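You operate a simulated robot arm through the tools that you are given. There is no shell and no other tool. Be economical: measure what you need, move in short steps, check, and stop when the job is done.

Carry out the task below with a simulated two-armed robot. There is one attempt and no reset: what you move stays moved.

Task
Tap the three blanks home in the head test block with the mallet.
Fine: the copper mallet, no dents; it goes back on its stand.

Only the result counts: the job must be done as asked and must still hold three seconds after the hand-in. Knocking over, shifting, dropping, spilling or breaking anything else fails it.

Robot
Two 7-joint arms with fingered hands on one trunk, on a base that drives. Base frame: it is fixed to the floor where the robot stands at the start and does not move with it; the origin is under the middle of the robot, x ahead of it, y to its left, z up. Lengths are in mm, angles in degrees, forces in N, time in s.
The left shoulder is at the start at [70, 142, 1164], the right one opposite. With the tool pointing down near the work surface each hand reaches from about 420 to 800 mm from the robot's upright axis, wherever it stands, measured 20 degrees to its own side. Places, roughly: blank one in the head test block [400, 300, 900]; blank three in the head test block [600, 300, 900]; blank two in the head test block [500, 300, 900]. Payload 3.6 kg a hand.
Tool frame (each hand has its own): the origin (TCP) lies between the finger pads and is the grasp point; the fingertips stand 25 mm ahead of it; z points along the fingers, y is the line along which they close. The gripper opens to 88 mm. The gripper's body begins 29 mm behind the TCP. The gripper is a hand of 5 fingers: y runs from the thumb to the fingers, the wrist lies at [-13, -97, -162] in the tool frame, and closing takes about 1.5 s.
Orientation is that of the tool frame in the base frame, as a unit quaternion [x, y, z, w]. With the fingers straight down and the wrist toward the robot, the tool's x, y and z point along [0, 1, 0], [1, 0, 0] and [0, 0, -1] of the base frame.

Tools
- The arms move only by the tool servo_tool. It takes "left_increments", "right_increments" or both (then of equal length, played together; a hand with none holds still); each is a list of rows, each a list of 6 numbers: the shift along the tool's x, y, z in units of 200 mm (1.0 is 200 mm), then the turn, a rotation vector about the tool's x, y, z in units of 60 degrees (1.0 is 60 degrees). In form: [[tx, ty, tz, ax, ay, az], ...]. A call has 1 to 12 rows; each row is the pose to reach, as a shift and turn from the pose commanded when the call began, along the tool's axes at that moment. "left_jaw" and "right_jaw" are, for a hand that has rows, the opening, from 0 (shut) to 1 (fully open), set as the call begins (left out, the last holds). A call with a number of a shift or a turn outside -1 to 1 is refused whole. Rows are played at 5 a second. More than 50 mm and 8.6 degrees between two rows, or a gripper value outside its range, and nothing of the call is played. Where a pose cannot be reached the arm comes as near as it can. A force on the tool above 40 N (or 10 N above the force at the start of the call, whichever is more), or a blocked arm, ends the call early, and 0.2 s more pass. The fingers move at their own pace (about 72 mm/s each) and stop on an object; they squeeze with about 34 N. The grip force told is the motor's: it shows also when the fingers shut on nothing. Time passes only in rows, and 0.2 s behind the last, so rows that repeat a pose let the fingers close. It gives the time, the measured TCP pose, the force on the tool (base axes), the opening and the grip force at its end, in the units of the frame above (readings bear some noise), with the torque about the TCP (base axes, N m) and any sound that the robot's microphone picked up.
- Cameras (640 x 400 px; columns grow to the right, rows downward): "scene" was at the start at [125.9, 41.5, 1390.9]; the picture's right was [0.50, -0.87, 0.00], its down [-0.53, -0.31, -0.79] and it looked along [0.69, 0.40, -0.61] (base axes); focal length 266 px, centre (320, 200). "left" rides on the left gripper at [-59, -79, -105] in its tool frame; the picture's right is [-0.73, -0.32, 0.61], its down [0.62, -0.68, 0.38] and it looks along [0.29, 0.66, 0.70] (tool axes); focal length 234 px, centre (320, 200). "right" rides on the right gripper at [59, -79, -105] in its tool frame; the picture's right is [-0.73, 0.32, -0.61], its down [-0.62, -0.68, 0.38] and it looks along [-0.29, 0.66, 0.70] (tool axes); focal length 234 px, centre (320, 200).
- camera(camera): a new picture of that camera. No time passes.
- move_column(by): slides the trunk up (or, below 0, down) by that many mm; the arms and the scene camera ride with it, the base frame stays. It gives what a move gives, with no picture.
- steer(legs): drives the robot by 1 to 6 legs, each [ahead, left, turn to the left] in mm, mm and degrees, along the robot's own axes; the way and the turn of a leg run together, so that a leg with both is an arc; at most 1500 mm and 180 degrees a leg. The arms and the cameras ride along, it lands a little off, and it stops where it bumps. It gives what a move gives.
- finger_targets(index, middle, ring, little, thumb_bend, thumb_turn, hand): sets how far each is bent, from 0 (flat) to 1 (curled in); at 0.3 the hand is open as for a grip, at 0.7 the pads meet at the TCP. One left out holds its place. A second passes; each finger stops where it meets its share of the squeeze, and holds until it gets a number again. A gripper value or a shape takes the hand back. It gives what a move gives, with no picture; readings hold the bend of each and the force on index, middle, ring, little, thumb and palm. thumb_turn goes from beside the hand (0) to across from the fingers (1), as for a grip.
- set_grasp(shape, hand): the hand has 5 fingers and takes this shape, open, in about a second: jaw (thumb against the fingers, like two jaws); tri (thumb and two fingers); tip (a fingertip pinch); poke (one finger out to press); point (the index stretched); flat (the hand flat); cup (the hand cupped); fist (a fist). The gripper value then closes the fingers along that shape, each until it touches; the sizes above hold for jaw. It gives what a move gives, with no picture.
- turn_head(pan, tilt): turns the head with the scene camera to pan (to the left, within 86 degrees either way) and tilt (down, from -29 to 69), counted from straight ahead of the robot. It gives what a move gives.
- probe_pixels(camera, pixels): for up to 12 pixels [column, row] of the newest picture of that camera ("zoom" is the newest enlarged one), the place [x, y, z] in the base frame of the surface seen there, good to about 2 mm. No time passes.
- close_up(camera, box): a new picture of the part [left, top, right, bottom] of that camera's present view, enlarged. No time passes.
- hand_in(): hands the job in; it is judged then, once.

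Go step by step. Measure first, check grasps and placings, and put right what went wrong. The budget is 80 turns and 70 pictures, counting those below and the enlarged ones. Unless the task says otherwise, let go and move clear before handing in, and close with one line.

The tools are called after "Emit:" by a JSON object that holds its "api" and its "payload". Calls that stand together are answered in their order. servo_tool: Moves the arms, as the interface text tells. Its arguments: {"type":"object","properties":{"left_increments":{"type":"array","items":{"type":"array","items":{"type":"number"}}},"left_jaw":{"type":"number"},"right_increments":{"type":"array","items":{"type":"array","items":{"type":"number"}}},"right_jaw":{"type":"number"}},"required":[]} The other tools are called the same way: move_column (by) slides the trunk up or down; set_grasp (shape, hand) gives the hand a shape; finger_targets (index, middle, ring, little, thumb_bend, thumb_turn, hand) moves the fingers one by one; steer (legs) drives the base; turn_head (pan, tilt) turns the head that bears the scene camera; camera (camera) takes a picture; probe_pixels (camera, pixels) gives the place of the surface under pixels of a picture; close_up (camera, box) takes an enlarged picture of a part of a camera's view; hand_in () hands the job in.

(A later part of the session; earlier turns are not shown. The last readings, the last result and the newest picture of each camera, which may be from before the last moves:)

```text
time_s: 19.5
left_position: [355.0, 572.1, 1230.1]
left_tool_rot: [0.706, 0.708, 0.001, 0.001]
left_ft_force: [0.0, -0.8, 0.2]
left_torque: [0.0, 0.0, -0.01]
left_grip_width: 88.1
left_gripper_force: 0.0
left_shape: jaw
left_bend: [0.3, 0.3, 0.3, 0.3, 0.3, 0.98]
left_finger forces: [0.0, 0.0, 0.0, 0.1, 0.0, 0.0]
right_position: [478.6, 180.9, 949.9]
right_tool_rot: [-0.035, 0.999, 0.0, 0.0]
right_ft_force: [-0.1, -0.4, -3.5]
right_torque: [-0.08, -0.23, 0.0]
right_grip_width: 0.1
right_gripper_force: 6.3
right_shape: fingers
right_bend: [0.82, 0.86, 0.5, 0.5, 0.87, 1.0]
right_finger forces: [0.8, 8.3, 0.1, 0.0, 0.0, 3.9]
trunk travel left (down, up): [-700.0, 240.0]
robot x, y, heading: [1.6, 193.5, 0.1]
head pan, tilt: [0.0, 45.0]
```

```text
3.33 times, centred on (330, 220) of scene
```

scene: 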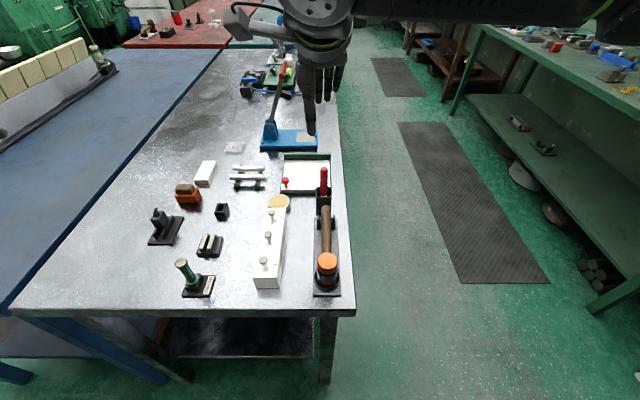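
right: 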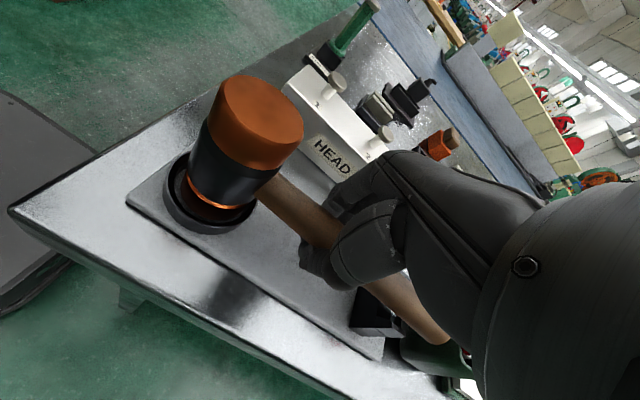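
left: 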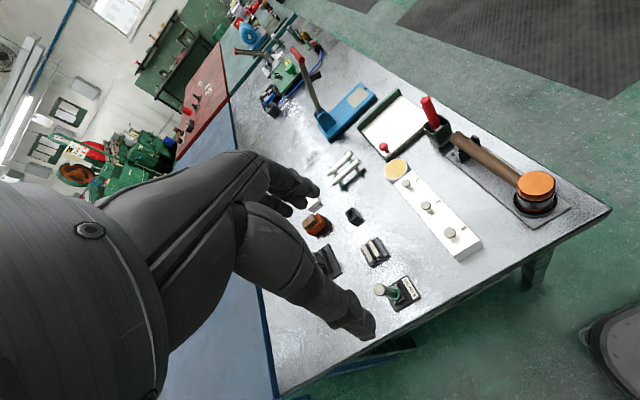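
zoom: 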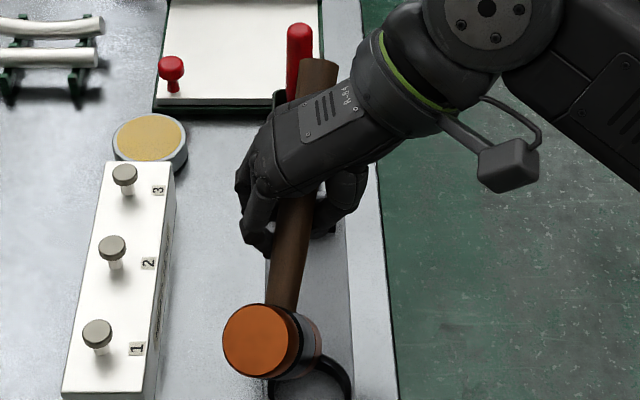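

A handle grip stays sloppy. My new plan is an in-air handover: the left hand will grip the mallet's head from behind and above, which gives firm control for striking and for seating it back. First I'll raise the mallet to open space.

Emit:
{"api": "servo_tool", "payload": {"right_increments": [[-0.05, 0, -0.1, 0, 0, 0], [-0.12, 0, -0.22, 0, 0, 0], [-0.2, 0, -0.36, 0, 0, 0], [-0.28, 0, -0.5, 0, 0, 0], [-0.36, 0, -0.64, 0, 0, 0], [-0.44, 0, -0.72, 0, 0, 0], [-0.5, 0, -0.75, 0, 0, 0], [-0.5, 0, -0.75, 0, 0, 0]]}}

Emit:
{"api": "servo_tool", "payload": {"left_increments": [[0, 0, 0, 0, 0, 0.125], [0, 0, 0, 0, 0, 0.25], [0, 0, 0, 0, 0, 0.375], [0, 0, 0, 0, 0, 0.5], [0, 0, 0, 0, 0, 0.625], [0, 0, 0, 0, 0, 0.75], [0, 0, 0, 0, 0, 0.875], [0, 0, 0, 0, 0, 1.0]], "left_jaw": 1}}

Emit:
{"api": "camera", "payload": {"camera": "scene"}}

```text
time_s: 21.3
left_position: [356.0, 572.1, 1231.3]
left_tool_rot: [0.706, 0.708, 0.001, 0.001]
left_ft_force: [0.2, -0.3, 0.6]
left_torque: [0.03, 0.0, 0.04]
left_grip_width: 87.7
left_gripper_force: 0.0
left_shape: jaw
left_bend: [0.3, 0.3, 0.3, 0.3, 0.3, 0.98]
left_finger forces: [0.0, 0.0, 0.0, 0.0, 0.1, 0.0]
right_position: [580.7, 187.7, 1100.1]
right_tool_rot: [-0.035, 0.999, -0.001, -0.001]
right_ft_force: [-0.1, 0.6, -4.1]
right_torque: [-0.09, -0.2, -0.01]
right_grip_width: 0.0
right_gripper_force: 5.8
right_shape: fingers
right_bend: [0.82, 0.87, 0.5, 0.5, 0.87, 1.0]
right_finger forces: [1.2, 7.3, 0.1, 0.0, 0.0, 3.4]
trunk travel left (down, up): [-700.0, 240.0]
robot x, y, heading: [1.8, 194.8, 0.0]
head pan, tilt: [0.0, 45.0]
```

```text
time_s: 23.1
left_position: [356.5, 570.3, 1230.0]
left_tool_rot: [0.966, 0.258, 0.001, 0.001]
left_ft_force: [0.3, -0.3, -0.2]
left_torque: [0.04, 0.0, -0.02]
left_grip_width: 87.5
left_gripper_force: 0.0
left_shape: jaw
left_bend: [0.3, 0.3, 0.3, 0.3, 0.3, 0.98]
left_finger forces: [0.0, 0.0, 0.0, 0.0, 0.0, 0.1]
right_position: [581.1, 186.9, 1098.8]
right_tool_rot: [-0.035, 0.999, -0.001, 0.0]
right_ft_force: [0.6, -0.8, -4.7]
right_torque: [-0.12, -0.18, 0.02]
right_grip_width: 0.0
right_gripper_force: 6.1
right_shape: fingers
right_bend: [0.82, 0.87, 0.5, 0.5, 0.87, 1.0]
right_finger forces: [1.2, 7.2, 0.1, 0.0, 0.0, 3.4]
trunk travel left (down, up): [-700.0, 240.0]
robot x, y, heading: [0.1, 194.5, 0.1]
head pan, tilt: [0.0, 45.0]
```

```text
35 pictures are left
```

scene: 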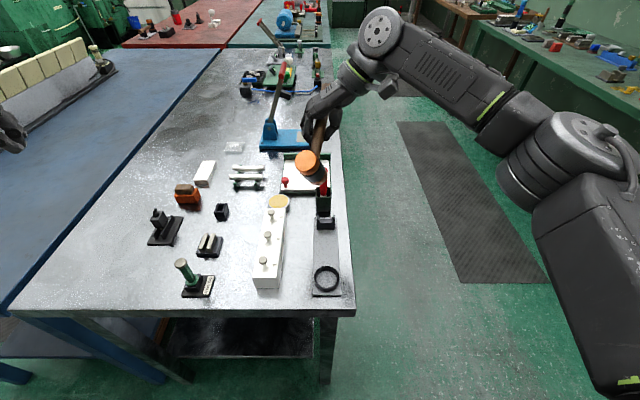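

The mallet is up in the clear. I'll enlarge it for its attitude, and finish the left hand's turn.

Emit:
{"api": "servo_tool", "payload": {"left_increments": [[0, 0, 0, 0, 0, 0.125], [0, 0, 0, 0, 0, 0.25], [0, 0, 0, 0, 0, 0.375], [0, 0, 0, 0, 0, 0.5], [0, 0, 0, 0, 0, 0.5]]}}

Emit:
{"api": "close_up", "payload": {"camera": "scene", "box": [280, 80, 360, 200]}}

```text
time_s: 24.3
left_position: [358.1, 534.5, 1179.7]
left_tool_rot: [1.0, 0.001, 0.002, 0.001]
left_ft_force: [-0.5, -0.6, -0.6]
left_torque: [-0.01, -0.02, -0.02]
left_grip_width: 87.6
left_gripper_force: 0.2
left_shape: jaw
left_bend: [0.3, 0.3, 0.3, 0.3, 0.3, 0.98]
left_finger forces: [0.1, 0.0, 0.0, 0.0, 0.0, 0.0]
left hand out of reach, approached as far as the arm can: row 2, 3, 4, 5
right_position: [581.3, 188.4, 1099.8]
right_tool_rot: [-0.035, 0.999, 0.0, -0.001]
right_ft_force: [0.3, -0.2, -3.8]
right_torque: [-0.08, -0.21, 0.01]
right_grip_width: 0.2
right_gripper_force: 5.9
right_shape: fingers
right_bend: [0.82, 0.87, 0.5, 0.5, 0.87, 1.0]
right_finger forces: [1.3, 7.2, 0.0, 0.0, 0.0, 3.5]
trunk travel left (down, up): [-700.0, 240.0]
robot x, y, heading: [1.4, 197.7, -0.2]
head pan, tilt: [0.0, 45.0]
```

```text
3.33 times, centred on (320, 140) of scene
```

zoom: 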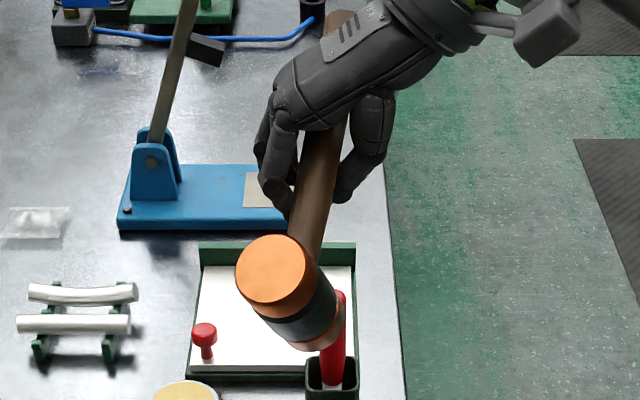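

Emit:
{"api": "probe_pixels", "payload": {"camera": "zoom", "pixels": [[275, 270], [245, 270], [303, 272], [275, 245], [273, 296], [302, 325], [325, 300], [322, 330], [316, 225], [318, 195], [322, 160], [340, 28]]}}

```text
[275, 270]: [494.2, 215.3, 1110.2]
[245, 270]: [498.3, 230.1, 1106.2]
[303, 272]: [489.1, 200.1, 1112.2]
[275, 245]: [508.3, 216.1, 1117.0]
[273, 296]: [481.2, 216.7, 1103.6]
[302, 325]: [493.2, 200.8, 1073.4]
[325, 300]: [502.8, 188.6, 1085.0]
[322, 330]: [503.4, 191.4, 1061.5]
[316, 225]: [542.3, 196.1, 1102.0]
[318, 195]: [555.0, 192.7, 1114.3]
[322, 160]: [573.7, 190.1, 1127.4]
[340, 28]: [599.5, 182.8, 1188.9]
```

The head axis tilts about 31° (face normal ≈ (−0.42, 0.30, 0.86)) and the handle yaws about 16°. I'll turn the right hand so the mallet becomes upright with its handle along +x.

Emit:
{"api": "servo_tool", "payload": {"right_increments": [[0, 0, 0, -0.045, 0.074, -0.043], [0, 0, 0, -0.091, 0.147, -0.087], [0, 0, 0, -0.136, 0.221, -0.13], [0, 0, 0, -0.181, 0.295, -0.173], [0, 0, 0, -0.227, 0.368, -0.217], [0, 0, 0, -0.272, 0.442, -0.26], [0, 0, 0, -0.272, 0.442, -0.26]]}}

Emit:
{"api": "close_up", "payload": {"camera": "scene", "box": [280, 80, 360, 200]}}

```text
time_s: 25.9
left_position: [356.9, 534.8, 1178.3]
left_tool_rot: [1.0, 0.001, 0.002, 0.0]
left_ft_force: [0.7, 0.2, -0.8]
left_torque: [0.0, 0.0, 0.02]
left_grip_width: 87.8
left_gripper_force: 0.0
left_shape: jaw
left_bend: [0.3, 0.3, 0.3, 0.3, 0.3, 0.98]
left_finger forces: [0.1, 0.0, 0.0, 0.0, 0.0, 0.0]
right_position: [479.4, 208.1, 1072.1]
right_tool_rot: [-0.165, 0.95, 0.133, -0.231]
right_ft_force: [1.2, 0.3, -4.4]
right_torque: [0.0, -0.22, -0.01]
right_grip_width: 0.4
right_gripper_force: 5.4
right_shape: fingers
right_bend: [0.83, 0.87, 0.5, 0.5, 0.87, 1.0]
right_finger forces: [0.8, 6.3, 0.0, 0.0, 0.1, 3.9]
right hand out of reach, approached as far as the arm can: row 3, 4, 5, 6, 7
trunk travel left (down, up): [-700.0, 240.0]
robot x, y, heading: [0.2, 192.9, -0.1]
head pan, tilt: [0.0, 45.0]
```

```text
3.33 times, centred on (320, 140) of scene
```

zoom: 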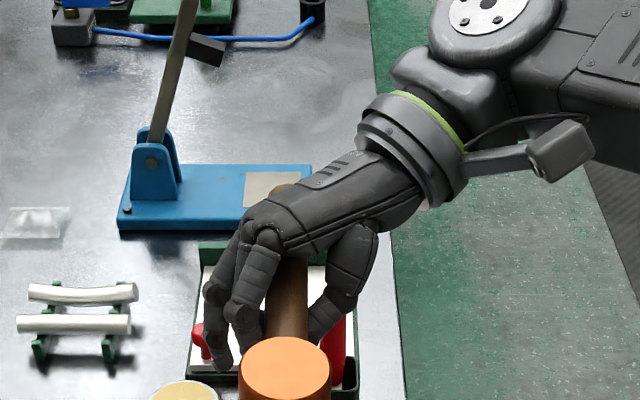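

The mallet looks upright now, with the hand pitched back (the arm pulled in to x≈479). I'll probe it, including how far the fingertips hang below the handle, to see if it can simply be lowered into the stand.

Emit:
{"api": "probe_pixels", "payload": {"camera": "zoom", "pixels": [[285, 368], [250, 368], [320, 368], [285, 345], [285, 390], [287, 325], [288, 280], [222, 362], [250, 345], [322, 338], [212, 292], [205, 340]]}}

Emit:
{"api": "camera", "payload": {"camera": "right"}}

Emit:
{"api": "camera", "payload": {"camera": "left"}}

```text
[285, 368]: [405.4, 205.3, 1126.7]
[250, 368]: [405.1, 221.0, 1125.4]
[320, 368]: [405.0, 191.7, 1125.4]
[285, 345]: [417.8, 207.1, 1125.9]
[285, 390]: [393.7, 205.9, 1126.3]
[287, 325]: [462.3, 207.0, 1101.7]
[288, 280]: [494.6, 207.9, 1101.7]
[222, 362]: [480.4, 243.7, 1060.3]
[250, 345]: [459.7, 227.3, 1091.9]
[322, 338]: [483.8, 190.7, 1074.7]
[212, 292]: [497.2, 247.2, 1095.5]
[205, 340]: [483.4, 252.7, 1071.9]
```

```text
32 pictures are left
```

right: 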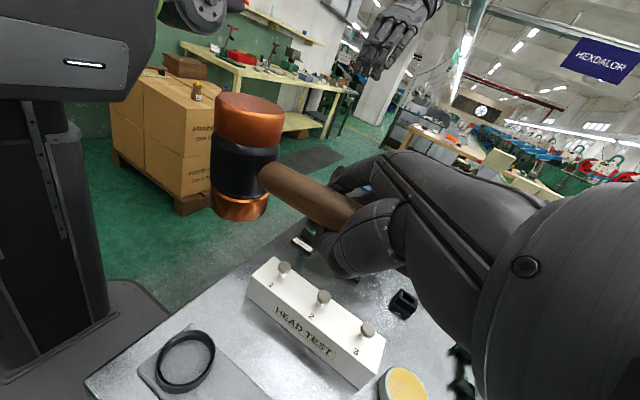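

```text
31 pictures are left
```

left: 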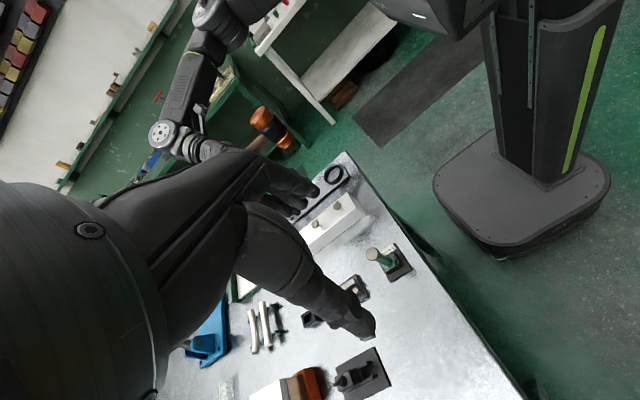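

The mallet is now level and upright: the face reads 1126 all over, and the handle y≈207 is constant. I'll get the ring's centre and the hidden lower fingers from the other camera.

Emit:
{"api": "close_up", "payload": {"camera": "scene", "box": [295, 200, 355, 300]}}

Emit:
{"api": "probe_pixels", "payload": {"camera": "zoom", "pixels": [[330, 312], [282, 312], [380, 312], [330, 275], [330, 350], [330, 385], [300, 110], [350, 110], [250, 385], [400, 385], [325, 95], [325, 120]]}}

Emit:
{"api": "close_up", "payload": {"camera": "left", "box": [200, 80, 320, 180]}}

```text
4.00 times, centred on (325, 250) of scene
```

zoom: 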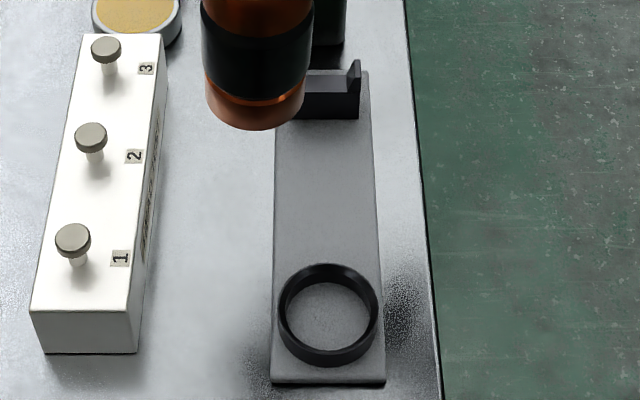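

```text
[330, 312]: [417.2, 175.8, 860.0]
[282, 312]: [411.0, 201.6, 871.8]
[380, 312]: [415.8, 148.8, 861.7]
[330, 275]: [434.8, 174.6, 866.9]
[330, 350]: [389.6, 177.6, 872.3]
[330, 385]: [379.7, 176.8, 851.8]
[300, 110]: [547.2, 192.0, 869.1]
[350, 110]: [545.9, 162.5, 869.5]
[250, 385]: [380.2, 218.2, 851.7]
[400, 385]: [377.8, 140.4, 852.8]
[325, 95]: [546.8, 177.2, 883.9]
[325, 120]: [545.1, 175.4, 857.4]
```

```text
4.00 times, centred on (260, 130) of left
```

zoom: 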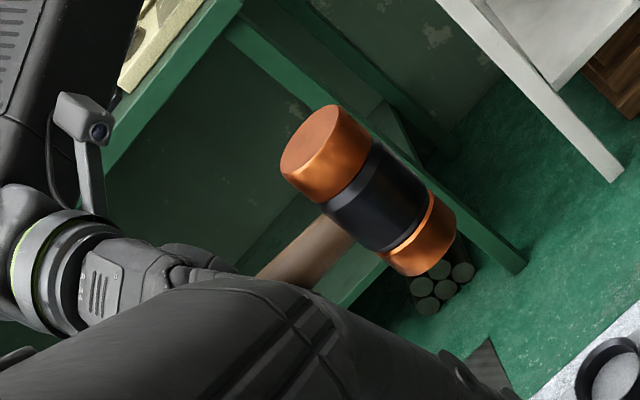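

The ring centre is ≈(411.5,177), inner radius ≈22 vs head radius ≈18. The right arm was "out of reach" earlier, so I'll test with a small move which pose increments count from.

Emit:
{"api": "servo_tool", "payload": {"right_increments": [[-0.01, -0.008, 0.021, 0, 0, 0], [-0.02, -0.016, 0.043, 0, 0, 0], [-0.02, -0.016, 0.043, 0, 0, 0]]}}

```text
time_s: 26.7
left_position: [356.9, 534.7, 1180.7]
left_tool_rot: [1.0, 0.002, 0.001, 0.0]
left_ft_force: [-0.3, -0.4, -0.3]
left_torque: [0.0, -0.02, -0.02]
left_grip_width: 87.6
left_gripper_force: 0.0
left_shape: jaw
left_bend: [0.3, 0.3, 0.3, 0.3, 0.3, 0.98]
left_finger forces: [0.0, 0.0, 0.0, 0.0, 0.1, 0.0]
right_position: [479.5, 208.3, 1062.5]
right_tool_rot: [-0.167, 0.949, 0.132, -0.233]
right_ft_force: [0.1, 0.8, -4.0]
right_torque: [-0.03, -0.24, 0.04]
right_grip_width: 0.0
right_gripper_force: 5.6
right_shape: fingers
right_bend: [0.83, 0.87, 0.5, 0.5, 0.87, 1.0]
right_finger forces: [0.9, 6.3, 0.0, 0.0, 0.0, 4.0]
trunk travel left (down, up): [-700.0, 240.0]
robot x, y, heading: [-1.5, 191.6, 0.1]
head pan, tilt: [0.0, 45.0]
```

Increments count from the reached pose, so that works. I'll shift the head over the ring axis, then lower with the trunk so the arm posture is kept.

Emit:
{"api": "servo_tool", "payload": {"right_increments": [[0.009, -0.046, -0.013, 0, 0, 0], [0.019, -0.091, -0.027, 0, 0, 0], [0.028, -0.137, -0.04, 0, 0, 0], [0.028, -0.137, -0.04, 0, 0, 0]]}}

Emit:
{"api": "move_column", "payload": {"by": -130}}

Emit:
{"api": "camera", "payload": {"camera": "scene"}}

```text
time_s: 27.7
left_position: [356.8, 534.9, 1180.0]
left_tool_rot: [1.0, 0.002, 0.001, 0.0]
left_ft_force: [-0.4, 0.0, -0.5]
left_torque: [0.02, -0.01, -0.03]
left_grip_width: 87.7
left_gripper_force: 0.0
left_shape: jaw
left_bend: [0.3, 0.3, 0.3, 0.3, 0.3, 0.98]
left_finger forces: [0.1, 0.0, 0.0, 0.0, 0.1, 0.0]
right_position: [476.3, 181.9, 1061.9]
right_tool_rot: [-0.165, 0.95, 0.132, -0.231]
right_ft_force: [-0.3, 0.0, -5.0]
right_torque: [-0.05, -0.2, 0.01]
right_grip_width: 0.0
right_gripper_force: 6.1
right_shape: fingers
right_bend: [0.83, 0.87, 0.5, 0.5, 0.87, 1.0]
right_finger forces: [0.9, 6.4, 0.0, 0.0, 0.0, 4.0]
right hand out of reach, approached as far as the arm can: row 2, 3, 4
trunk travel left (down, up): [-700.0, 240.0]
robot x, y, heading: [-0.2, 193.1, -0.0]
head pan, tilt: [0.0, 45.0]
```

```text
time_s: 29.3
left_position: [356.7, 535.1, 1049.6]
left_tool_rot: [1.0, 0.002, 0.001, 0.0]
left_ft_force: [0.3, 0.3, 0.2]
left_torque: [0.03, -0.01, -0.02]
left_grip_width: 87.6
left_gripper_force: 0.0
left_shape: jaw
left_bend: [0.3, 0.3, 0.3, 0.3, 0.3, 0.98]
left_finger forces: [0.0, 0.0, 0.0, 0.0, 0.0, 0.0]
right_position: [477.0, 181.1, 931.0]
right_tool_rot: [-0.165, 0.95, 0.133, -0.231]
right_ft_force: [0.5, 0.0, -4.5]
right_torque: [0.01, -0.24, 0.02]
right_grip_width: 0.2
right_gripper_force: 5.5
right_shape: fingers
right_bend: [0.83, 0.87, 0.5, 0.5, 0.87, 1.0]
right_finger forces: [1.0, 6.3, 0.0, 0.0, 0.0, 4.0]
trunk travel left (down, up): [-570.0, 370.0]
robot x, y, heading: [0.4, 194.7, -0.2]
head pan, tilt: [0.0, 45.0]
```

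```text
28 pictures are left
```

scene: 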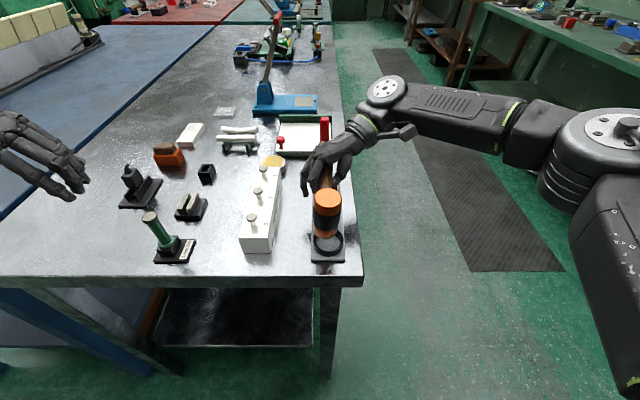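

Emit:
{"api": "close_up", "payload": {"camera": "scene", "box": [290, 110, 370, 270]}}

```text
2.50 times, centred on (330, 190) of scene
```

zoom: 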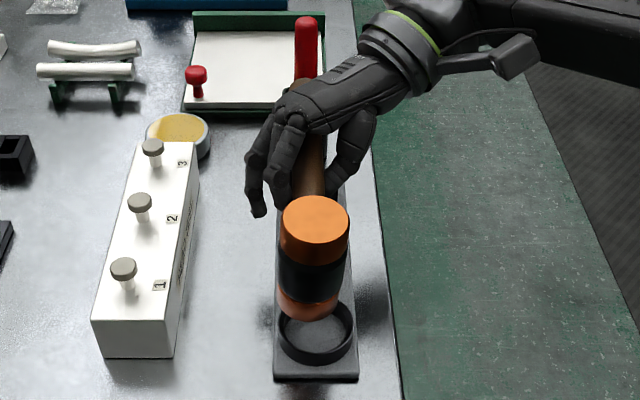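

Emit:
{"api": "probe_pixels", "payload": {"camera": "zoom", "pixels": [[314, 222], [284, 222], [345, 222], [314, 199], [314, 244], [311, 175], [310, 150], [315, 350], [315, 308], [277, 335], [353, 335], [259, 212]]}}

```text
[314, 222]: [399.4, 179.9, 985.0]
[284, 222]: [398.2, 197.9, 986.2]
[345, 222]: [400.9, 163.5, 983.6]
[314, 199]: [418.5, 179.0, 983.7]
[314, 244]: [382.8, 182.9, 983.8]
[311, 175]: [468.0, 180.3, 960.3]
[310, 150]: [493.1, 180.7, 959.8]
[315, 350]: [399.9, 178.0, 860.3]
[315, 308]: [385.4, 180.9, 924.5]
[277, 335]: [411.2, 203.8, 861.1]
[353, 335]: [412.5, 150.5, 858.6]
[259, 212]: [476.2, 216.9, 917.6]
```

The face centre is at (400.6,180.7) and must go to ≈(411.5,177). The arm is at its reach limit in x, so I'll nudge the base forward.

Emit:
{"api": "steer", "payload": {"legs": [[11, -3, 0]]}}

Emit:
{"api": "close_up", "payload": {"camera": "scene", "box": [290, 110, 370, 270]}}

Emit:
{"api": "probe_pixels", "payload": {"camera": "zoom", "pixels": [[314, 228], [286, 228], [343, 228], [314, 205], [314, 249], [280, 342], [355, 342], [315, 362]]}}

```text
time_s: 30.1
left_position: [366.7, 531.6, 1050.6]
left_tool_rot: [1.0, 0.001, 0.003, -0.001]
left_ft_force: [-0.7, -0.7, -0.4]
left_torque: [0.0, -0.03, -0.01]
left_grip_width: 87.4
left_gripper_force: 0.1
left_shape: jaw
left_bend: [0.3, 0.3, 0.3, 0.3, 0.3, 0.98]
left_finger forces: [0.0, 0.0, 0.0, 0.1, 0.0, 0.0]
right_position: [487.6, 178.9, 932.6]
right_tool_rot: [-0.165, 0.95, 0.132, -0.23]
right_ft_force: [-0.7, -0.6, -3.3]
right_torque: [0.02, -0.22, 0.01]
right_grip_width: 0.0
right_gripper_force: 4.9
right_shape: fingers
right_bend: [0.83, 0.87, 0.5, 0.5, 0.87, 1.0]
right_finger forces: [0.9, 6.3, 0.0, 0.0, 0.0, 4.0]
trunk travel left (down, up): [-570.0, 370.0]
robot x, y, heading: [12.2, 190.2, -0.0]
head pan, tilt: [0.0, 45.0]
```

```text
2.50 times, centred on (330, 190) of scene
```

zoom: 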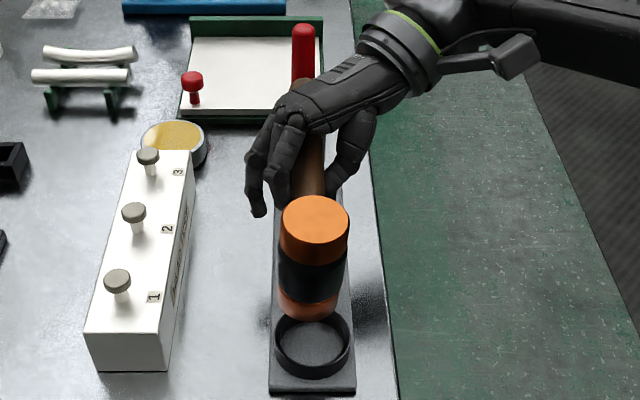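

```text
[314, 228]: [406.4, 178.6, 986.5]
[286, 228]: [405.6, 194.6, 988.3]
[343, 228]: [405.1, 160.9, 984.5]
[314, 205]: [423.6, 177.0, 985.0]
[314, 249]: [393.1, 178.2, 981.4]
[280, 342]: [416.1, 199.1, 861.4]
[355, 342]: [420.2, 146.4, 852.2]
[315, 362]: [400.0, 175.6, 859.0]
```

The face is now centred at ≈(411,178), over the ring. I'll lower with the trunk in two steps, watching the force.

Emit:
{"api": "move_column", "payload": {"by": -38}}

Emit:
{"api": "move_column", "payload": {"by": -8}}

Emit:
{"api": "close_up", "payload": {"camera": "scene", "box": [290, 110, 370, 250]}}

```text
time_s: 30.9
left_position: [367.8, 531.8, 1011.8]
left_tool_rot: [1.0, 0.002, 0.003, 0.0]
left_ft_force: [0.0, -0.4, -0.6]
left_torque: [-0.01, -0.01, -0.01]
left_grip_width: 87.9
left_gripper_force: 0.0
left_shape: jaw
left_bend: [0.3, 0.3, 0.3, 0.3, 0.3, 0.98]
left_finger forces: [0.0, 0.1, 0.0, 0.1, 0.0, 0.0]
right_position: [487.6, 179.5, 893.1]
right_tool_rot: [-0.165, 0.95, 0.133, -0.231]
right_ft_force: [-0.4, -0.1, 0.3]
right_torque: [0.0, -0.22, -0.01]
right_grip_width: 0.0
right_gripper_force: 5.4
right_shape: fingers
right_bend: [0.83, 0.87, 0.5, 0.5, 0.88, 1.0]
right_finger forces: [0.5, 6.0, 0.1, 0.1, 0.0, 3.8]
trunk travel left (down, up): [-532.0, 408.0]
robot x, y, heading: [12.1, 188.8, -0.0]
head pan, tilt: [0.0, 45.0]
```

```text
time_s: 31.4
left_position: [367.2, 532.9, 1002.9]
left_tool_rot: [1.0, 0.001, 0.002, 0.0]
left_ft_force: [0.1, 0.4, -0.3]
left_torque: [0.03, 0.03, -0.02]
left_grip_width: 87.7
left_gripper_force: 0.1
left_shape: jaw
left_bend: [0.3, 0.3, 0.3, 0.3, 0.3, 0.98]
left_finger forces: [0.0, 0.0, 0.0, 0.0, 0.0, 0.1]
right_position: [486.7, 180.3, 885.0]
right_tool_rot: [-0.165, 0.95, 0.133, -0.231]
right_ft_force: [-1.5, -1.7, -1.2]
right_torque: [0.03, -0.1, 0.05]
right_grip_width: 0.0
right_gripper_force: 1.1
right_shape: fingers
right_bend: [0.83, 0.87, 0.5, 0.5, 0.88, 1.0]
right_finger forces: [0.0, 0.1, 0.0, 0.0, 0.0, 2.4]
trunk travel left (down, up): [-524.0, 416.0]
robot x, y, heading: [11.5, 190.3, -0.1]
head pan, tilt: [0.0, 45.0]
```

```text
2.86 times, centred on (330, 180) of scene
```

zoom: 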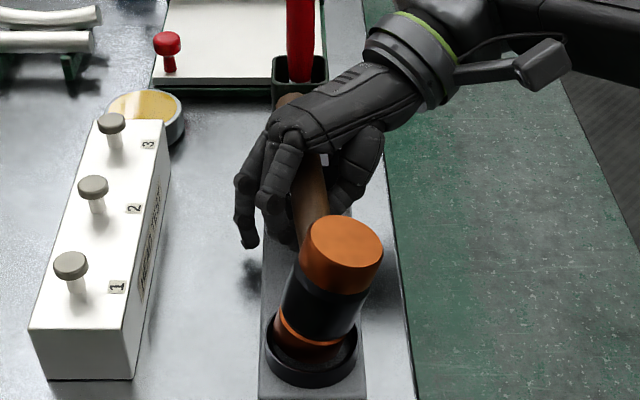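

The head is inside the ring, leaning slightly right and loosely held. I'll open the index, middle and thumb part way so it settles.

Emit:
{"api": "finger_targets", "payload": {"hand": "right", "index": 0.5, "middle": 0.5, "thumb_bend": 0.5}}

Emit:
{"api": "close_up", "payload": {"camera": "scene", "box": [290, 110, 370, 250]}}

```text
time_s: 32.4
left_position: [366.9, 532.7, 1005.2]
left_tool_rot: [1.0, 0.001, 0.002, 0.0]
left_ft_force: [0.3, -0.1, -0.3]
left_torque: [0.0, 0.01, 0.01]
left_grip_width: 87.5
left_gripper_force: 0.0
left_shape: jaw
left_bend: [0.3, 0.3, 0.3, 0.3, 0.3, 0.98]
left_finger forces: [0.1, 0.0, 0.0, 0.0, 0.0, 0.0]
right_position: [487.7, 181.0, 887.3]
right_tool_rot: [-0.165, 0.95, 0.134, -0.229]
right_ft_force: [3.1, 1.5, 18.6]
right_torque: [-0.03, -0.05, 0.04]
right_grip_width: 24.4
right_gripper_force: 8.7
right_shape: fingers
right_bend: [0.5, 0.5, 0.5, 0.5, 0.64, 1.0]
right_finger forces: [0.1, 0.0, 0.0, 0.0, 18.4, 0.0]
trunk travel left (down, up): [-524.0, 416.0]
robot x, y, heading: [10.6, 192.8, -0.1]
head pan, tilt: [0.0, 45.0]
```

```text
2.86 times, centred on (330, 180) of scene
```

zoom: 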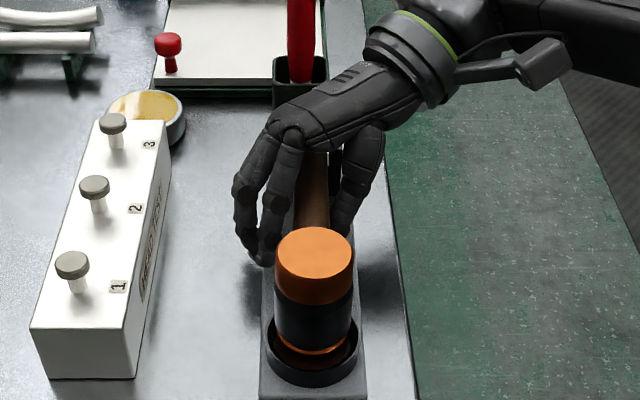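

The mallet is upright in the ring. The thumb tip presses on the plate, so I'll raise a little, open it further, and back the hand out along its own axis.

Emit:
{"api": "move_column", "payload": {"by": 10}}

Emit:
{"api": "finger_targets", "payload": {"hand": "right", "index": 0.4, "middle": 0.4, "ring": 0.4, "little": 0.4, "thumb_bend": 0.45}}

Emit:
{"api": "close_up", "payload": {"camera": "scene", "box": [290, 110, 370, 250]}}

```text
time_s: 33.0
left_position: [367.3, 532.2, 1012.7]
left_tool_rot: [1.0, 0.002, 0.002, 0.001]
left_ft_force: [0.3, 0.9, 0.3]
left_torque: [0.02, 0.0, 0.0]
left_grip_width: 87.5
left_gripper_force: 0.0
left_shape: jaw
left_bend: [0.3, 0.3, 0.3, 0.3, 0.3, 0.98]
left_finger forces: [0.0, 0.0, 0.0, 0.0, 0.0, 0.0]
right_position: [488.1, 178.1, 894.0]
right_tool_rot: [-0.165, 0.95, 0.132, -0.232]
right_ft_force: [-0.3, -0.5, 0.6]
right_torque: [-0.02, 0.02, 0.01]
right_grip_width: 40.5
right_gripper_force: 0.6
right_shape: fingers
right_bend: [0.5, 0.5, 0.5, 0.5, 0.51, 1.0]
right_finger forces: [0.0, 0.1, 0.1, 0.1, 0.7, 0.0]
trunk travel left (down, up): [-534.0, 406.0]
robot x, y, heading: [9.1, 189.4, -0.3]
head pan, tilt: [0.0, 45.0]
```

```text
time_s: 34.0
left_position: [367.4, 532.3, 1014.2]
left_tool_rot: [1.0, 0.002, 0.002, 0.0]
left_ft_force: [-0.8, 0.9, -0.6]
left_torque: [0.03, -0.02, -0.03]
left_grip_width: 87.6
left_gripper_force: 0.1
left_shape: jaw
left_bend: [0.3, 0.3, 0.3, 0.3, 0.3, 0.98]
left_finger forces: [0.0, 0.1, 0.1, 0.0, 0.0, 0.1]
right_position: [487.0, 178.7, 896.8]
right_tool_rot: [-0.165, 0.95, 0.133, -0.231]
right_ft_force: [-0.8, 0.5, 1.2]
right_torque: [-0.04, -0.02, 0.02]
right_grip_width: 54.7
right_gripper_force: 1.1
right_shape: fingers
right_bend: [0.4, 0.4, 0.4, 0.4, 0.47, 1.0]
right_finger forces: [0.0, 0.1, 0.1, 0.1, 2.1, 0.1]
trunk travel left (down, up): [-534.0, 406.0]
robot x, y, heading: [8.7, 188.6, -0.1]
head pan, tilt: [0.0, 45.0]
```

```text
2.86 times, centred on (330, 180) of scene
```

zoom: 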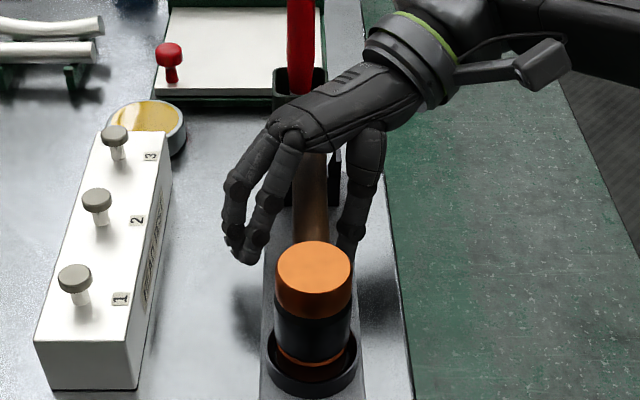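

The handle lies free between the thumb and fingers and the mallet is well seated. I'll raise with the trunk.

Emit:
{"api": "move_column", "payload": {"by": 120}}

Emit:
{"api": "close_up", "payload": {"camera": "scene", "box": [270, 140, 380, 300]}}

```text
time_s: 35.5
left_position: [367.8, 531.9, 1133.2]
left_tool_rot: [1.0, 0.002, 0.002, 0.0]
left_ft_force: [-0.5, 0.3, 0.3]
left_torque: [-0.02, 0.01, -0.01]
left_grip_width: 87.6
left_gripper_force: 0.1
left_shape: jaw
left_bend: [0.3, 0.3, 0.3, 0.3, 0.3, 0.98]
left_finger forces: [0.0, 0.1, 0.0, 0.1, 0.0, 0.0]
right_position: [487.2, 179.0, 1015.7]
right_tool_rot: [-0.166, 0.949, 0.133, -0.231]
right_ft_force: [0.0, 0.5, -0.4]
right_torque: [-0.02, 0.04, -0.01]
right_grip_width: 57.3
right_gripper_force: 0.0
right_shape: fingers
right_bend: [0.4, 0.4, 0.4, 0.4, 0.45, 1.0]
right_finger forces: [0.1, 0.0, 0.0, 0.1, 0.0, 0.0]
trunk travel left (down, up): [-654.0, 286.0]
robot x, y, heading: [12.1, 190.8, 0.1]
head pan, tilt: [0.0, 45.0]
```

```text
2.50 times, centred on (325, 220) of scene
```

zoom: 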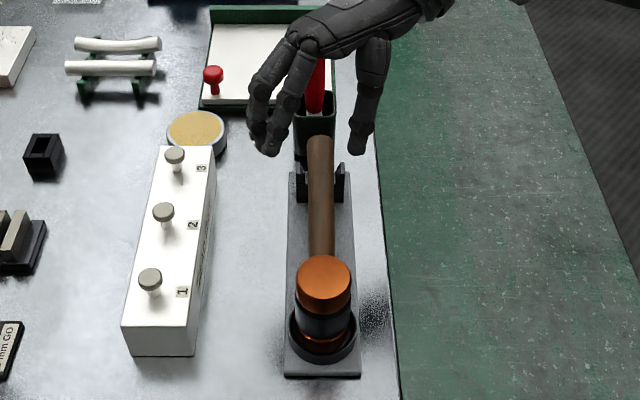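

The mallet is back on its stand, properly seated. I'll now grip the head from straight above: drive back 76 mm to bring the hand over it, then set the hand vertical.

Emit:
{"api": "steer", "payload": {"legs": [[-76, 0, 0]]}}

Emit:
{"api": "servo_tool", "payload": {"right_increments": [[0, 0, 0, 0.043, -0.075, 0.053], [0, 0, 0, 0.086, -0.15, 0.107], [0, 0, 0, 0.129, -0.225, 0.16], [0, 0, 0, 0.172, -0.299, 0.213], [0, 0, 0, 0.215, -0.374, 0.267], [0, 0, 0, 0.258, -0.449, 0.32], [0, 0, 0, 0.258, -0.449, 0.32]], "right_jaw": 1}}

```text
time_s: 36.6
left_position: [292.7, 531.4, 1134.8]
left_tool_rot: [1.0, 0.001, 0.002, -0.001]
left_ft_force: [-0.2, 0.4, -0.4]
left_torque: [0.02, -0.07, -0.01]
left_grip_width: 87.7
left_gripper_force: 0.1
left_shape: jaw
left_bend: [0.3, 0.3, 0.3, 0.3, 0.3, 0.98]
left_finger forces: [0.0, 0.0, 0.1, 0.1, 0.1, 0.1]
right_position: [411.4, 177.4, 1015.5]
right_tool_rot: [-0.164, 0.95, 0.134, -0.23]
right_ft_force: [0.1, -0.4, 0.1]
right_torque: [0.02, -0.02, -0.01]
right_grip_width: 57.3
right_gripper_force: 0.0
right_shape: fingers
right_bend: [0.4, 0.4, 0.4, 0.4, 0.45, 1.0]
right_finger forces: [0.0, 0.0, 0.1, 0.1, 0.0, 0.0]
trunk travel left (down, up): [-654.0, 286.0]
robot x, y, heading: [-65.1, 192.7, 0.2]
head pan, tilt: [0.0, 45.0]
```

```text
time_s: 38.2
left_position: [293.1, 531.9, 1135.0]
left_tool_rot: [1.0, 0.0, 0.002, 0.0]
left_ft_force: [-0.3, -1.1, -0.9]
left_torque: [0.02, -0.01, 0.0]
left_grip_width: 87.5
left_gripper_force: 0.0
left_shape: jaw
left_bend: [0.3, 0.3, 0.3, 0.3, 0.3, 0.98]
left_finger forces: [0.0, 0.0, 0.0, 0.0, 0.0, 0.1]
right_position: [411.0, 177.8, 1014.9]
right_tool_rot: [0.001, 1.0, 0.0, 0.001]
right_ft_force: [-0.3, 0.9, 0.8]
right_torque: [-0.01, -0.04, 0.02]
right_grip_width: 87.7
right_gripper_force: 0.0
right_shape: jaw
right_bend: [0.3, 0.3, 0.3, 0.3, 0.3, 0.98]
right_finger forces: [0.0, 0.1, 0.0, 0.0, 0.1, 0.0]
trunk travel left (down, up): [-654.0, 286.0]
robot x, y, heading: [-64.4, 194.8, 0.2]
head pan, tilt: [0.0, 45.0]
```

The hand is vertical at (411,178). I'll check the head's position and the finger alignment.

Emit:
{"api": "close_up", "payload": {"camera": "scene", "box": [260, 110, 380, 270]}}

Emit:
{"api": "camera", "payload": {"camera": "right"}}

```text
2.50 times, centred on (320, 190) of scene
```

zoom: 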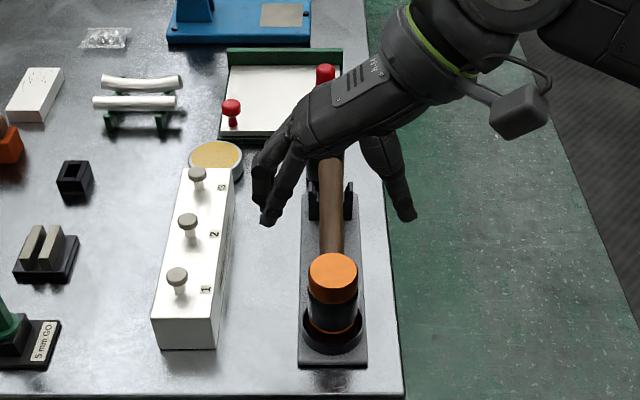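

```text
20 pictures are left
```

right: 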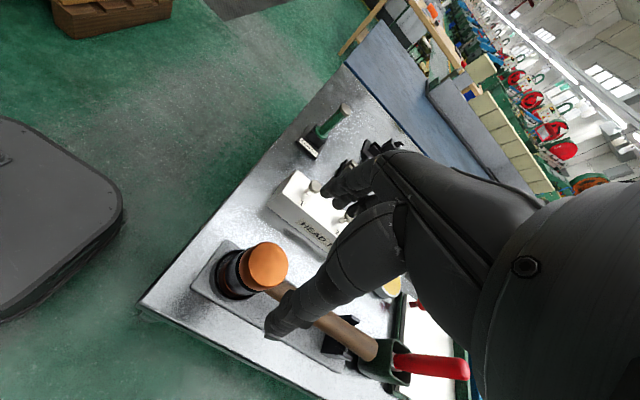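

Emit:
{"api": "probe_pixels", "payload": {"camera": "zoom", "pixels": [[333, 270], [310, 270], [356, 270], [333, 256], [333, 286], [270, 218], [408, 215], [285, 190], [332, 210], [188, 216], [177, 272], [198, 172]]}}

Emit:
{"api": "probe_pixels", "payload": {"camera": "right", "pixels": [[262, 262], [277, 325], [330, 195], [340, 180], [250, 250], [275, 275]]}}

```text
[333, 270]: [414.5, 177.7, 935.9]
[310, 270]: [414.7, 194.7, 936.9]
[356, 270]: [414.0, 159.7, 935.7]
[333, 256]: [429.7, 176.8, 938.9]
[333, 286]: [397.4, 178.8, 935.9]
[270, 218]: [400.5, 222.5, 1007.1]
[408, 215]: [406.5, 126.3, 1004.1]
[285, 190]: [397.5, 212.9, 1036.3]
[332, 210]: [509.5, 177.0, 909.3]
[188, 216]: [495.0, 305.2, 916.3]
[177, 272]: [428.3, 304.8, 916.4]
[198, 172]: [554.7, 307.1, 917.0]
```

```text
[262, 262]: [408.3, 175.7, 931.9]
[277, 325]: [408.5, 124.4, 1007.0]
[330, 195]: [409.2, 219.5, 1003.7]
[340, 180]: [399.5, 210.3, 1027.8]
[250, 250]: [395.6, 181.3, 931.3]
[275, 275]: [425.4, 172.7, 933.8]
```

The head is centred at (413,177), and the index and thumb sit near x≈408. I'll shift 4 mm and descend to TCP z≈912, slowly near the end.

Emit:
{"api": "servo_tool", "payload": {"right_increments": [[-0.022, 0, 0.1, 0, 0, 0], [-0.022, 0, 0.2, 0, 0, 0], [-0.022, 0, 0.3, 0, 0, 0], [-0.022, 0, 0.38, 0, 0, 0], [-0.022, 0, 0.43, 0, 0, 0], [-0.022, 0, 0.47, 0, 0, 0], [-0.022, 0, 0.49, 0, 0, 0], [-0.022, 0, 0.505, 0, 0, 0], [-0.022, 0, 0.515, 0, 0, 0], [-0.022, 0, 0.515, 0, 0, 0]], "right_jaw": 1}}

Emit:
{"api": "camera", "payload": {"camera": "right"}}

```text
time_s: 40.4
left_position: [291.5, 531.7, 1134.2]
left_tool_rot: [1.0, 0.001, 0.002, 0.0]
left_ft_force: [0.4, -0.7, -0.6]
left_torque: [0.01, -0.01, 0.01]
left_grip_width: 87.8
left_gripper_force: 0.1
left_shape: jaw
left_bend: [0.3, 0.3, 0.3, 0.3, 0.3, 0.98]
left_finger forces: [0.0, 0.0, 0.0, 0.1, 0.1, 0.0]
right_position: [416.3, 178.8, 912.3]
right_tool_rot: [0.0, 1.0, 0.0, 0.0]
right_ft_force: [0.3, 0.7, 0.2]
right_torque: [0.0, 0.0, -0.01]
right_grip_width: 87.8
right_gripper_force: 0.0
right_shape: jaw
right_bend: [0.3, 0.3, 0.3, 0.3, 0.3, 0.98]
right_finger forces: [0.1, 0.1, 0.0, 0.0, 0.1, 0.0]
trunk travel left (down, up): [-654.0, 286.0]
robot x, y, heading: [-60.5, 194.5, 0.0]
head pan, tilt: [0.0, 45.0]
```

```text
19 pictures are left
```

right: 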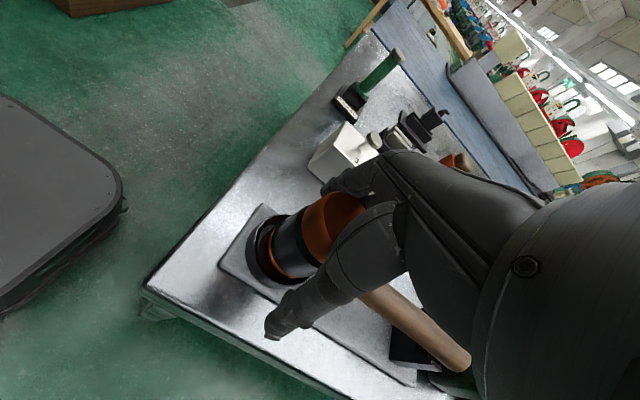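

The head is between the index and thumb, with the palm just above it. I'll close the jaw.

Emit:
{"api": "servo_tool", "payload": {"right_increments": [[0, 0, 0, 0, 0, 0], [0, 0, 0, 0, 0, 0], [0, 0, 0, 0, 0, 0], [0, 0, 0, 0, 0, 0], [0, 0, 0, 0, 0, 0], [0, 0, 0, 0, 0, 0], [0, 0, 0, 0, 0, 0], [0, 0, 0, 0, 0, 0]], "right_jaw": 0}}

Emit:
{"api": "camera", "payload": {"camera": "right"}}

Emit:
{"api": "close_up", "payload": {"camera": "scene", "box": [280, 140, 370, 270]}}

```text
time_s: 42.2
left_position: [292.1, 530.5, 1134.2]
left_tool_rot: [1.0, 0.001, 0.001, 0.0]
left_ft_force: [0.3, 0.1, 0.3]
left_torque: [-0.04, -0.01, 0.02]
left_grip_width: 88.0
left_gripper_force: 0.1
left_shape: jaw
left_bend: [0.3, 0.3, 0.3, 0.3, 0.3, 0.98]
left_finger forces: [0.0, 0.0, 0.0, 0.0, 0.0, 0.0]
right_position: [415.4, 178.0, 913.0]
right_tool_rot: [0.001, 1.0, -0.001, -0.001]
right_ft_force: [-1.0, 0.2, -0.9]
right_torque: [-0.01, -0.04, 0.02]
right_grip_width: 32.3
right_gripper_force: 33.9
right_shape: jaw
right_bend: [0.74, 0.5, 0.55, 0.5, 0.74, 1.0]
right_finger forces: [17.8, 8.7, 3.0, 0.0, 30.0, 0.0]
trunk travel left (down, up): [-654.0, 286.0]
robot x, y, heading: [-67.2, 190.7, 0.0]
head pan, tilt: [0.0, 45.0]
```

```text
18 pictures are left
```

right: 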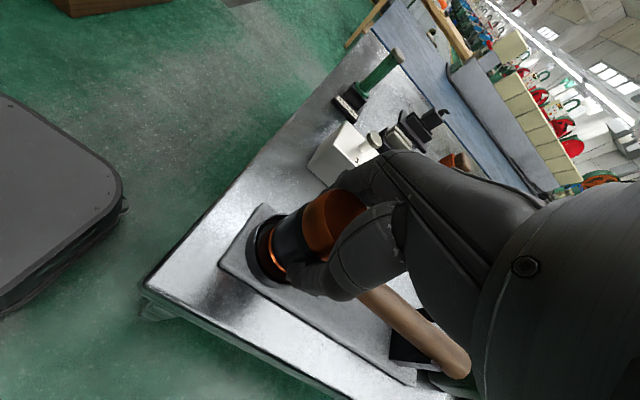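

```text
3.08 times, centred on (325, 205) of scene
```

zoom: 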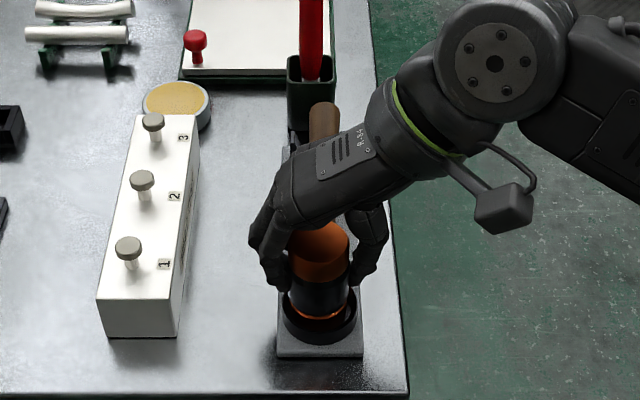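

It's a firm grip (thumb 30 N, index and middle 26 N) and the mallet hasn't shifted. I'll lift slowly.

Emit:
{"api": "servo_tool", "payload": {"right_increments": [[0, 0, -0.02, 0, 0, 0], [0, 0, -0.05, 0, 0, 0], [0, 0, -0.1, 0, 0, 0], [0, 0, -0.17, 0, 0, 0], [0, 0, -0.26, 0, 0, 0], [0, 0, -0.36, 0, 0, 0], [0, 0, -0.45, 0, 0, 0], [0, 0, -0.45, 0, 0, 0]]}}

Emit:
{"api": "close_up", "payload": {"camera": "scene", "box": [260, 100, 370, 270]}}

Emit:
{"api": "camera", "payload": {"camera": "right"}}

```text
time_s: 44.0
left_position: [292.7, 530.3, 1133.6]
left_tool_rot: [1.0, 0.0, 0.002, 0.0]
left_ft_force: [-0.2, 0.4, -0.1]
left_torque: [-0.02, 0.02, 0.03]
left_grip_width: 87.7
left_gripper_force: 0.1
left_shape: jaw
left_bend: [0.3, 0.3, 0.3, 0.3, 0.3, 0.98]
left_finger forces: [0.0, 0.0, 0.0, 0.0, 0.0, 0.0]
right_position: [416.4, 178.2, 1001.8]
right_tool_rot: [0.001, 1.0, 0.0, 0.0]
right_ft_force: [0.5, -0.4, -4.4]
right_torque: [-0.02, 0.05, -0.01]
right_grip_width: 32.0
right_gripper_force: 33.8
right_shape: jaw
right_bend: [0.74, 0.5, 0.55, 0.5, 0.74, 1.0]
right_finger forces: [18.5, 8.7, 2.3, 0.0, 29.3, 0.0]
trunk travel left (down, up): [-654.0, 286.0]
robot x, y, heading: [-69.6, 191.8, -0.2]
head pan, tilt: [0.0, 45.0]
```

```text
2.35 times, centred on (315, 185) of scene
```

zoom: 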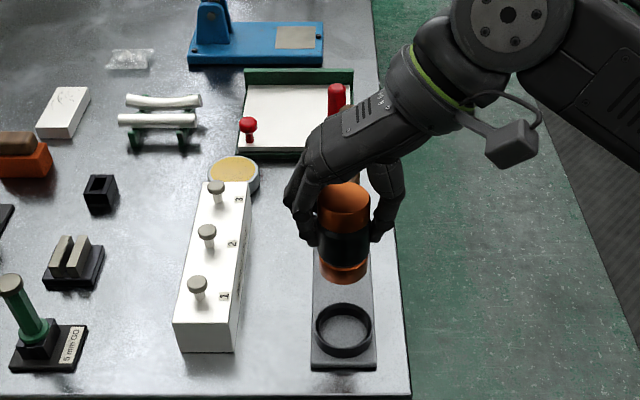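

```text
15 pictures are left
```

right: 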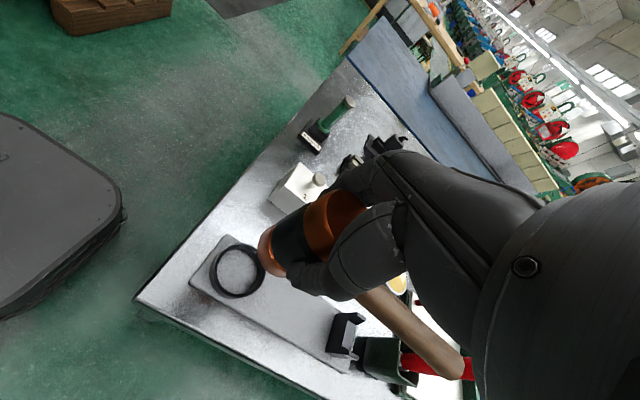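

The mallet hangs rigid and upright in the head grip. Before carrying it over the block I'll probe the things its handle tail will pass above, and recheck the blanks.

Emit:
{"api": "probe_pixels", "payload": {"camera": "zoom", "pixels": [[255, 58], [212, 20], [215, 45], [248, 125], [300, 75], [216, 185], [207, 231], [198, 282], [345, 200], [345, 275], [240, 165], [337, 92]]}}

```text
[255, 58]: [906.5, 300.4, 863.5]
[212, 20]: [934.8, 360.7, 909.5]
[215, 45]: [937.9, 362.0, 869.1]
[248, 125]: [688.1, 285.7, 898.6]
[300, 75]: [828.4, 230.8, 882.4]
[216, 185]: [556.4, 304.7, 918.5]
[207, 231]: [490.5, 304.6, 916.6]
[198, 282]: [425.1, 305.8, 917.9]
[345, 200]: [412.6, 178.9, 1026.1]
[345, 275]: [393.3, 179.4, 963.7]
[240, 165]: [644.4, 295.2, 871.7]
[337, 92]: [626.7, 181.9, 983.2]
```

The tail clears the red knob (z≈899), but the screwdriver (627,182, top ≈983) is in the +x path, so I'll move +y first and then +x to above blank 3.

Emit:
{"api": "servo_tool", "payload": {"right_increments": [[0, 0.15, -0.02, 0, 0, 0], [0, 0.35, -0.02, 0, 0, 0], [0, 0.55, -0.02, 0, 0, 0], [0, 0.645, -0.02, 0, 0, 0], [-0.15, 0.645, 0, 0, 0, 0], [-0.35, 0.645, 0.05, 0, 0, 0], [-0.55, 0.645, 0.08, 0, 0, 0], [-0.7, 0.645, 0.1, 0, 0, 0], [-0.715, 0.645, 0.1, 0, 0, 0], [-0.715, 0.645, 0.1, 0, 0, 0]]}}

Emit:
{"api": "close_up", "payload": {"camera": "scene", "box": [230, 80, 370, 270]}}

```text
time_s: 46.2
left_position: [293.4, 531.2, 1133.5]
left_tool_rot: [1.0, 0.0, 0.002, 0.0]
left_ft_force: [1.0, 0.7, -1.1]
left_torque: [-0.02, -0.01, 0.01]
left_grip_width: 87.9
left_gripper_force: 0.0
left_shape: jaw
left_bend: [0.3, 0.3, 0.3, 0.3, 0.3, 0.98]
left_finger forces: [0.0, 0.0, 0.0, 0.0, 0.0, 0.0]
right_position: [547.8, 307.2, 982.0]
right_tool_rot: [0.0, 1.0, 0.0, 0.0]
right_ft_force: [-0.4, 0.7, -3.4]
right_torque: [-0.02, 0.04, 0.01]
right_grip_width: 31.7
right_gripper_force: 33.7
right_shape: jaw
right_bend: [0.74, 0.51, 0.55, 0.5, 0.74, 1.0]
right_finger forces: [19.2, 9.0, 2.1, 0.0, 29.3, 0.0]
right hand out of reach, approached as far as the arm can: row 8, 9, 10
trunk travel left (down, up): [-654.0, 286.0]
robot x, y, heading: [-62.1, 191.7, 0.1]
head pan, tilt: [0.0, 45.0]
```

```text
2.11 times, centred on (300, 175) of scene
```

zoom: 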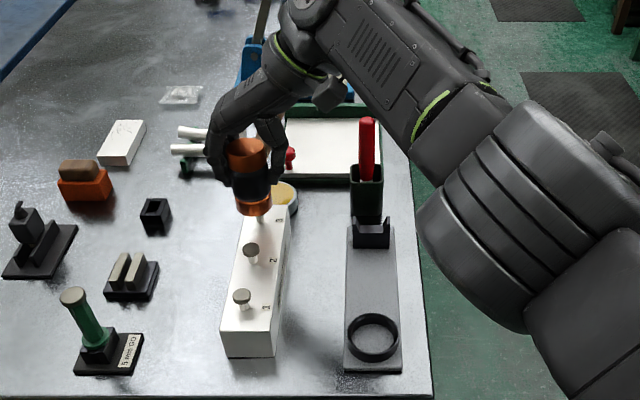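

The arm falls 11 mm short in x, so I'll nudge the base forward 45 mm and bring the hand back onto the target.

Emit:
{"api": "steer", "payload": {"legs": [[45, 0, 0]]}}

```text
time_s: 47.1
left_position: [336.6, 531.8, 1135.4]
left_tool_rot: [1.0, 0.0, 0.003, 0.0]
left_ft_force: [0.1, 0.0, -0.1]
left_torque: [-0.01, -0.02, 0.0]
left_grip_width: 87.8
left_gripper_force: 0.0
left_shape: jaw
left_bend: [0.3, 0.3, 0.3, 0.3, 0.3, 0.98]
left_finger forces: [0.0, 0.1, 0.1, 0.1, 0.0, 0.0]
right_position: [592.1, 306.3, 982.7]
right_tool_rot: [0.0, 1.0, 0.0, 0.001]
right_ft_force: [-0.4, -0.3, -3.6]
right_torque: [-0.01, 0.0, -0.01]
right_grip_width: 31.7
right_gripper_force: 33.9
right_shape: jaw
right_bend: [0.74, 0.51, 0.55, 0.5, 0.74, 1.0]
right_finger forces: [19.2, 9.2, 2.0, 0.0, 29.3, 0.0]
trunk travel left (down, up): [-654.0, 286.0]
robot x, y, heading: [-18.7, 190.1, -0.1]
head pan, tilt: [0.0, 45.0]
```

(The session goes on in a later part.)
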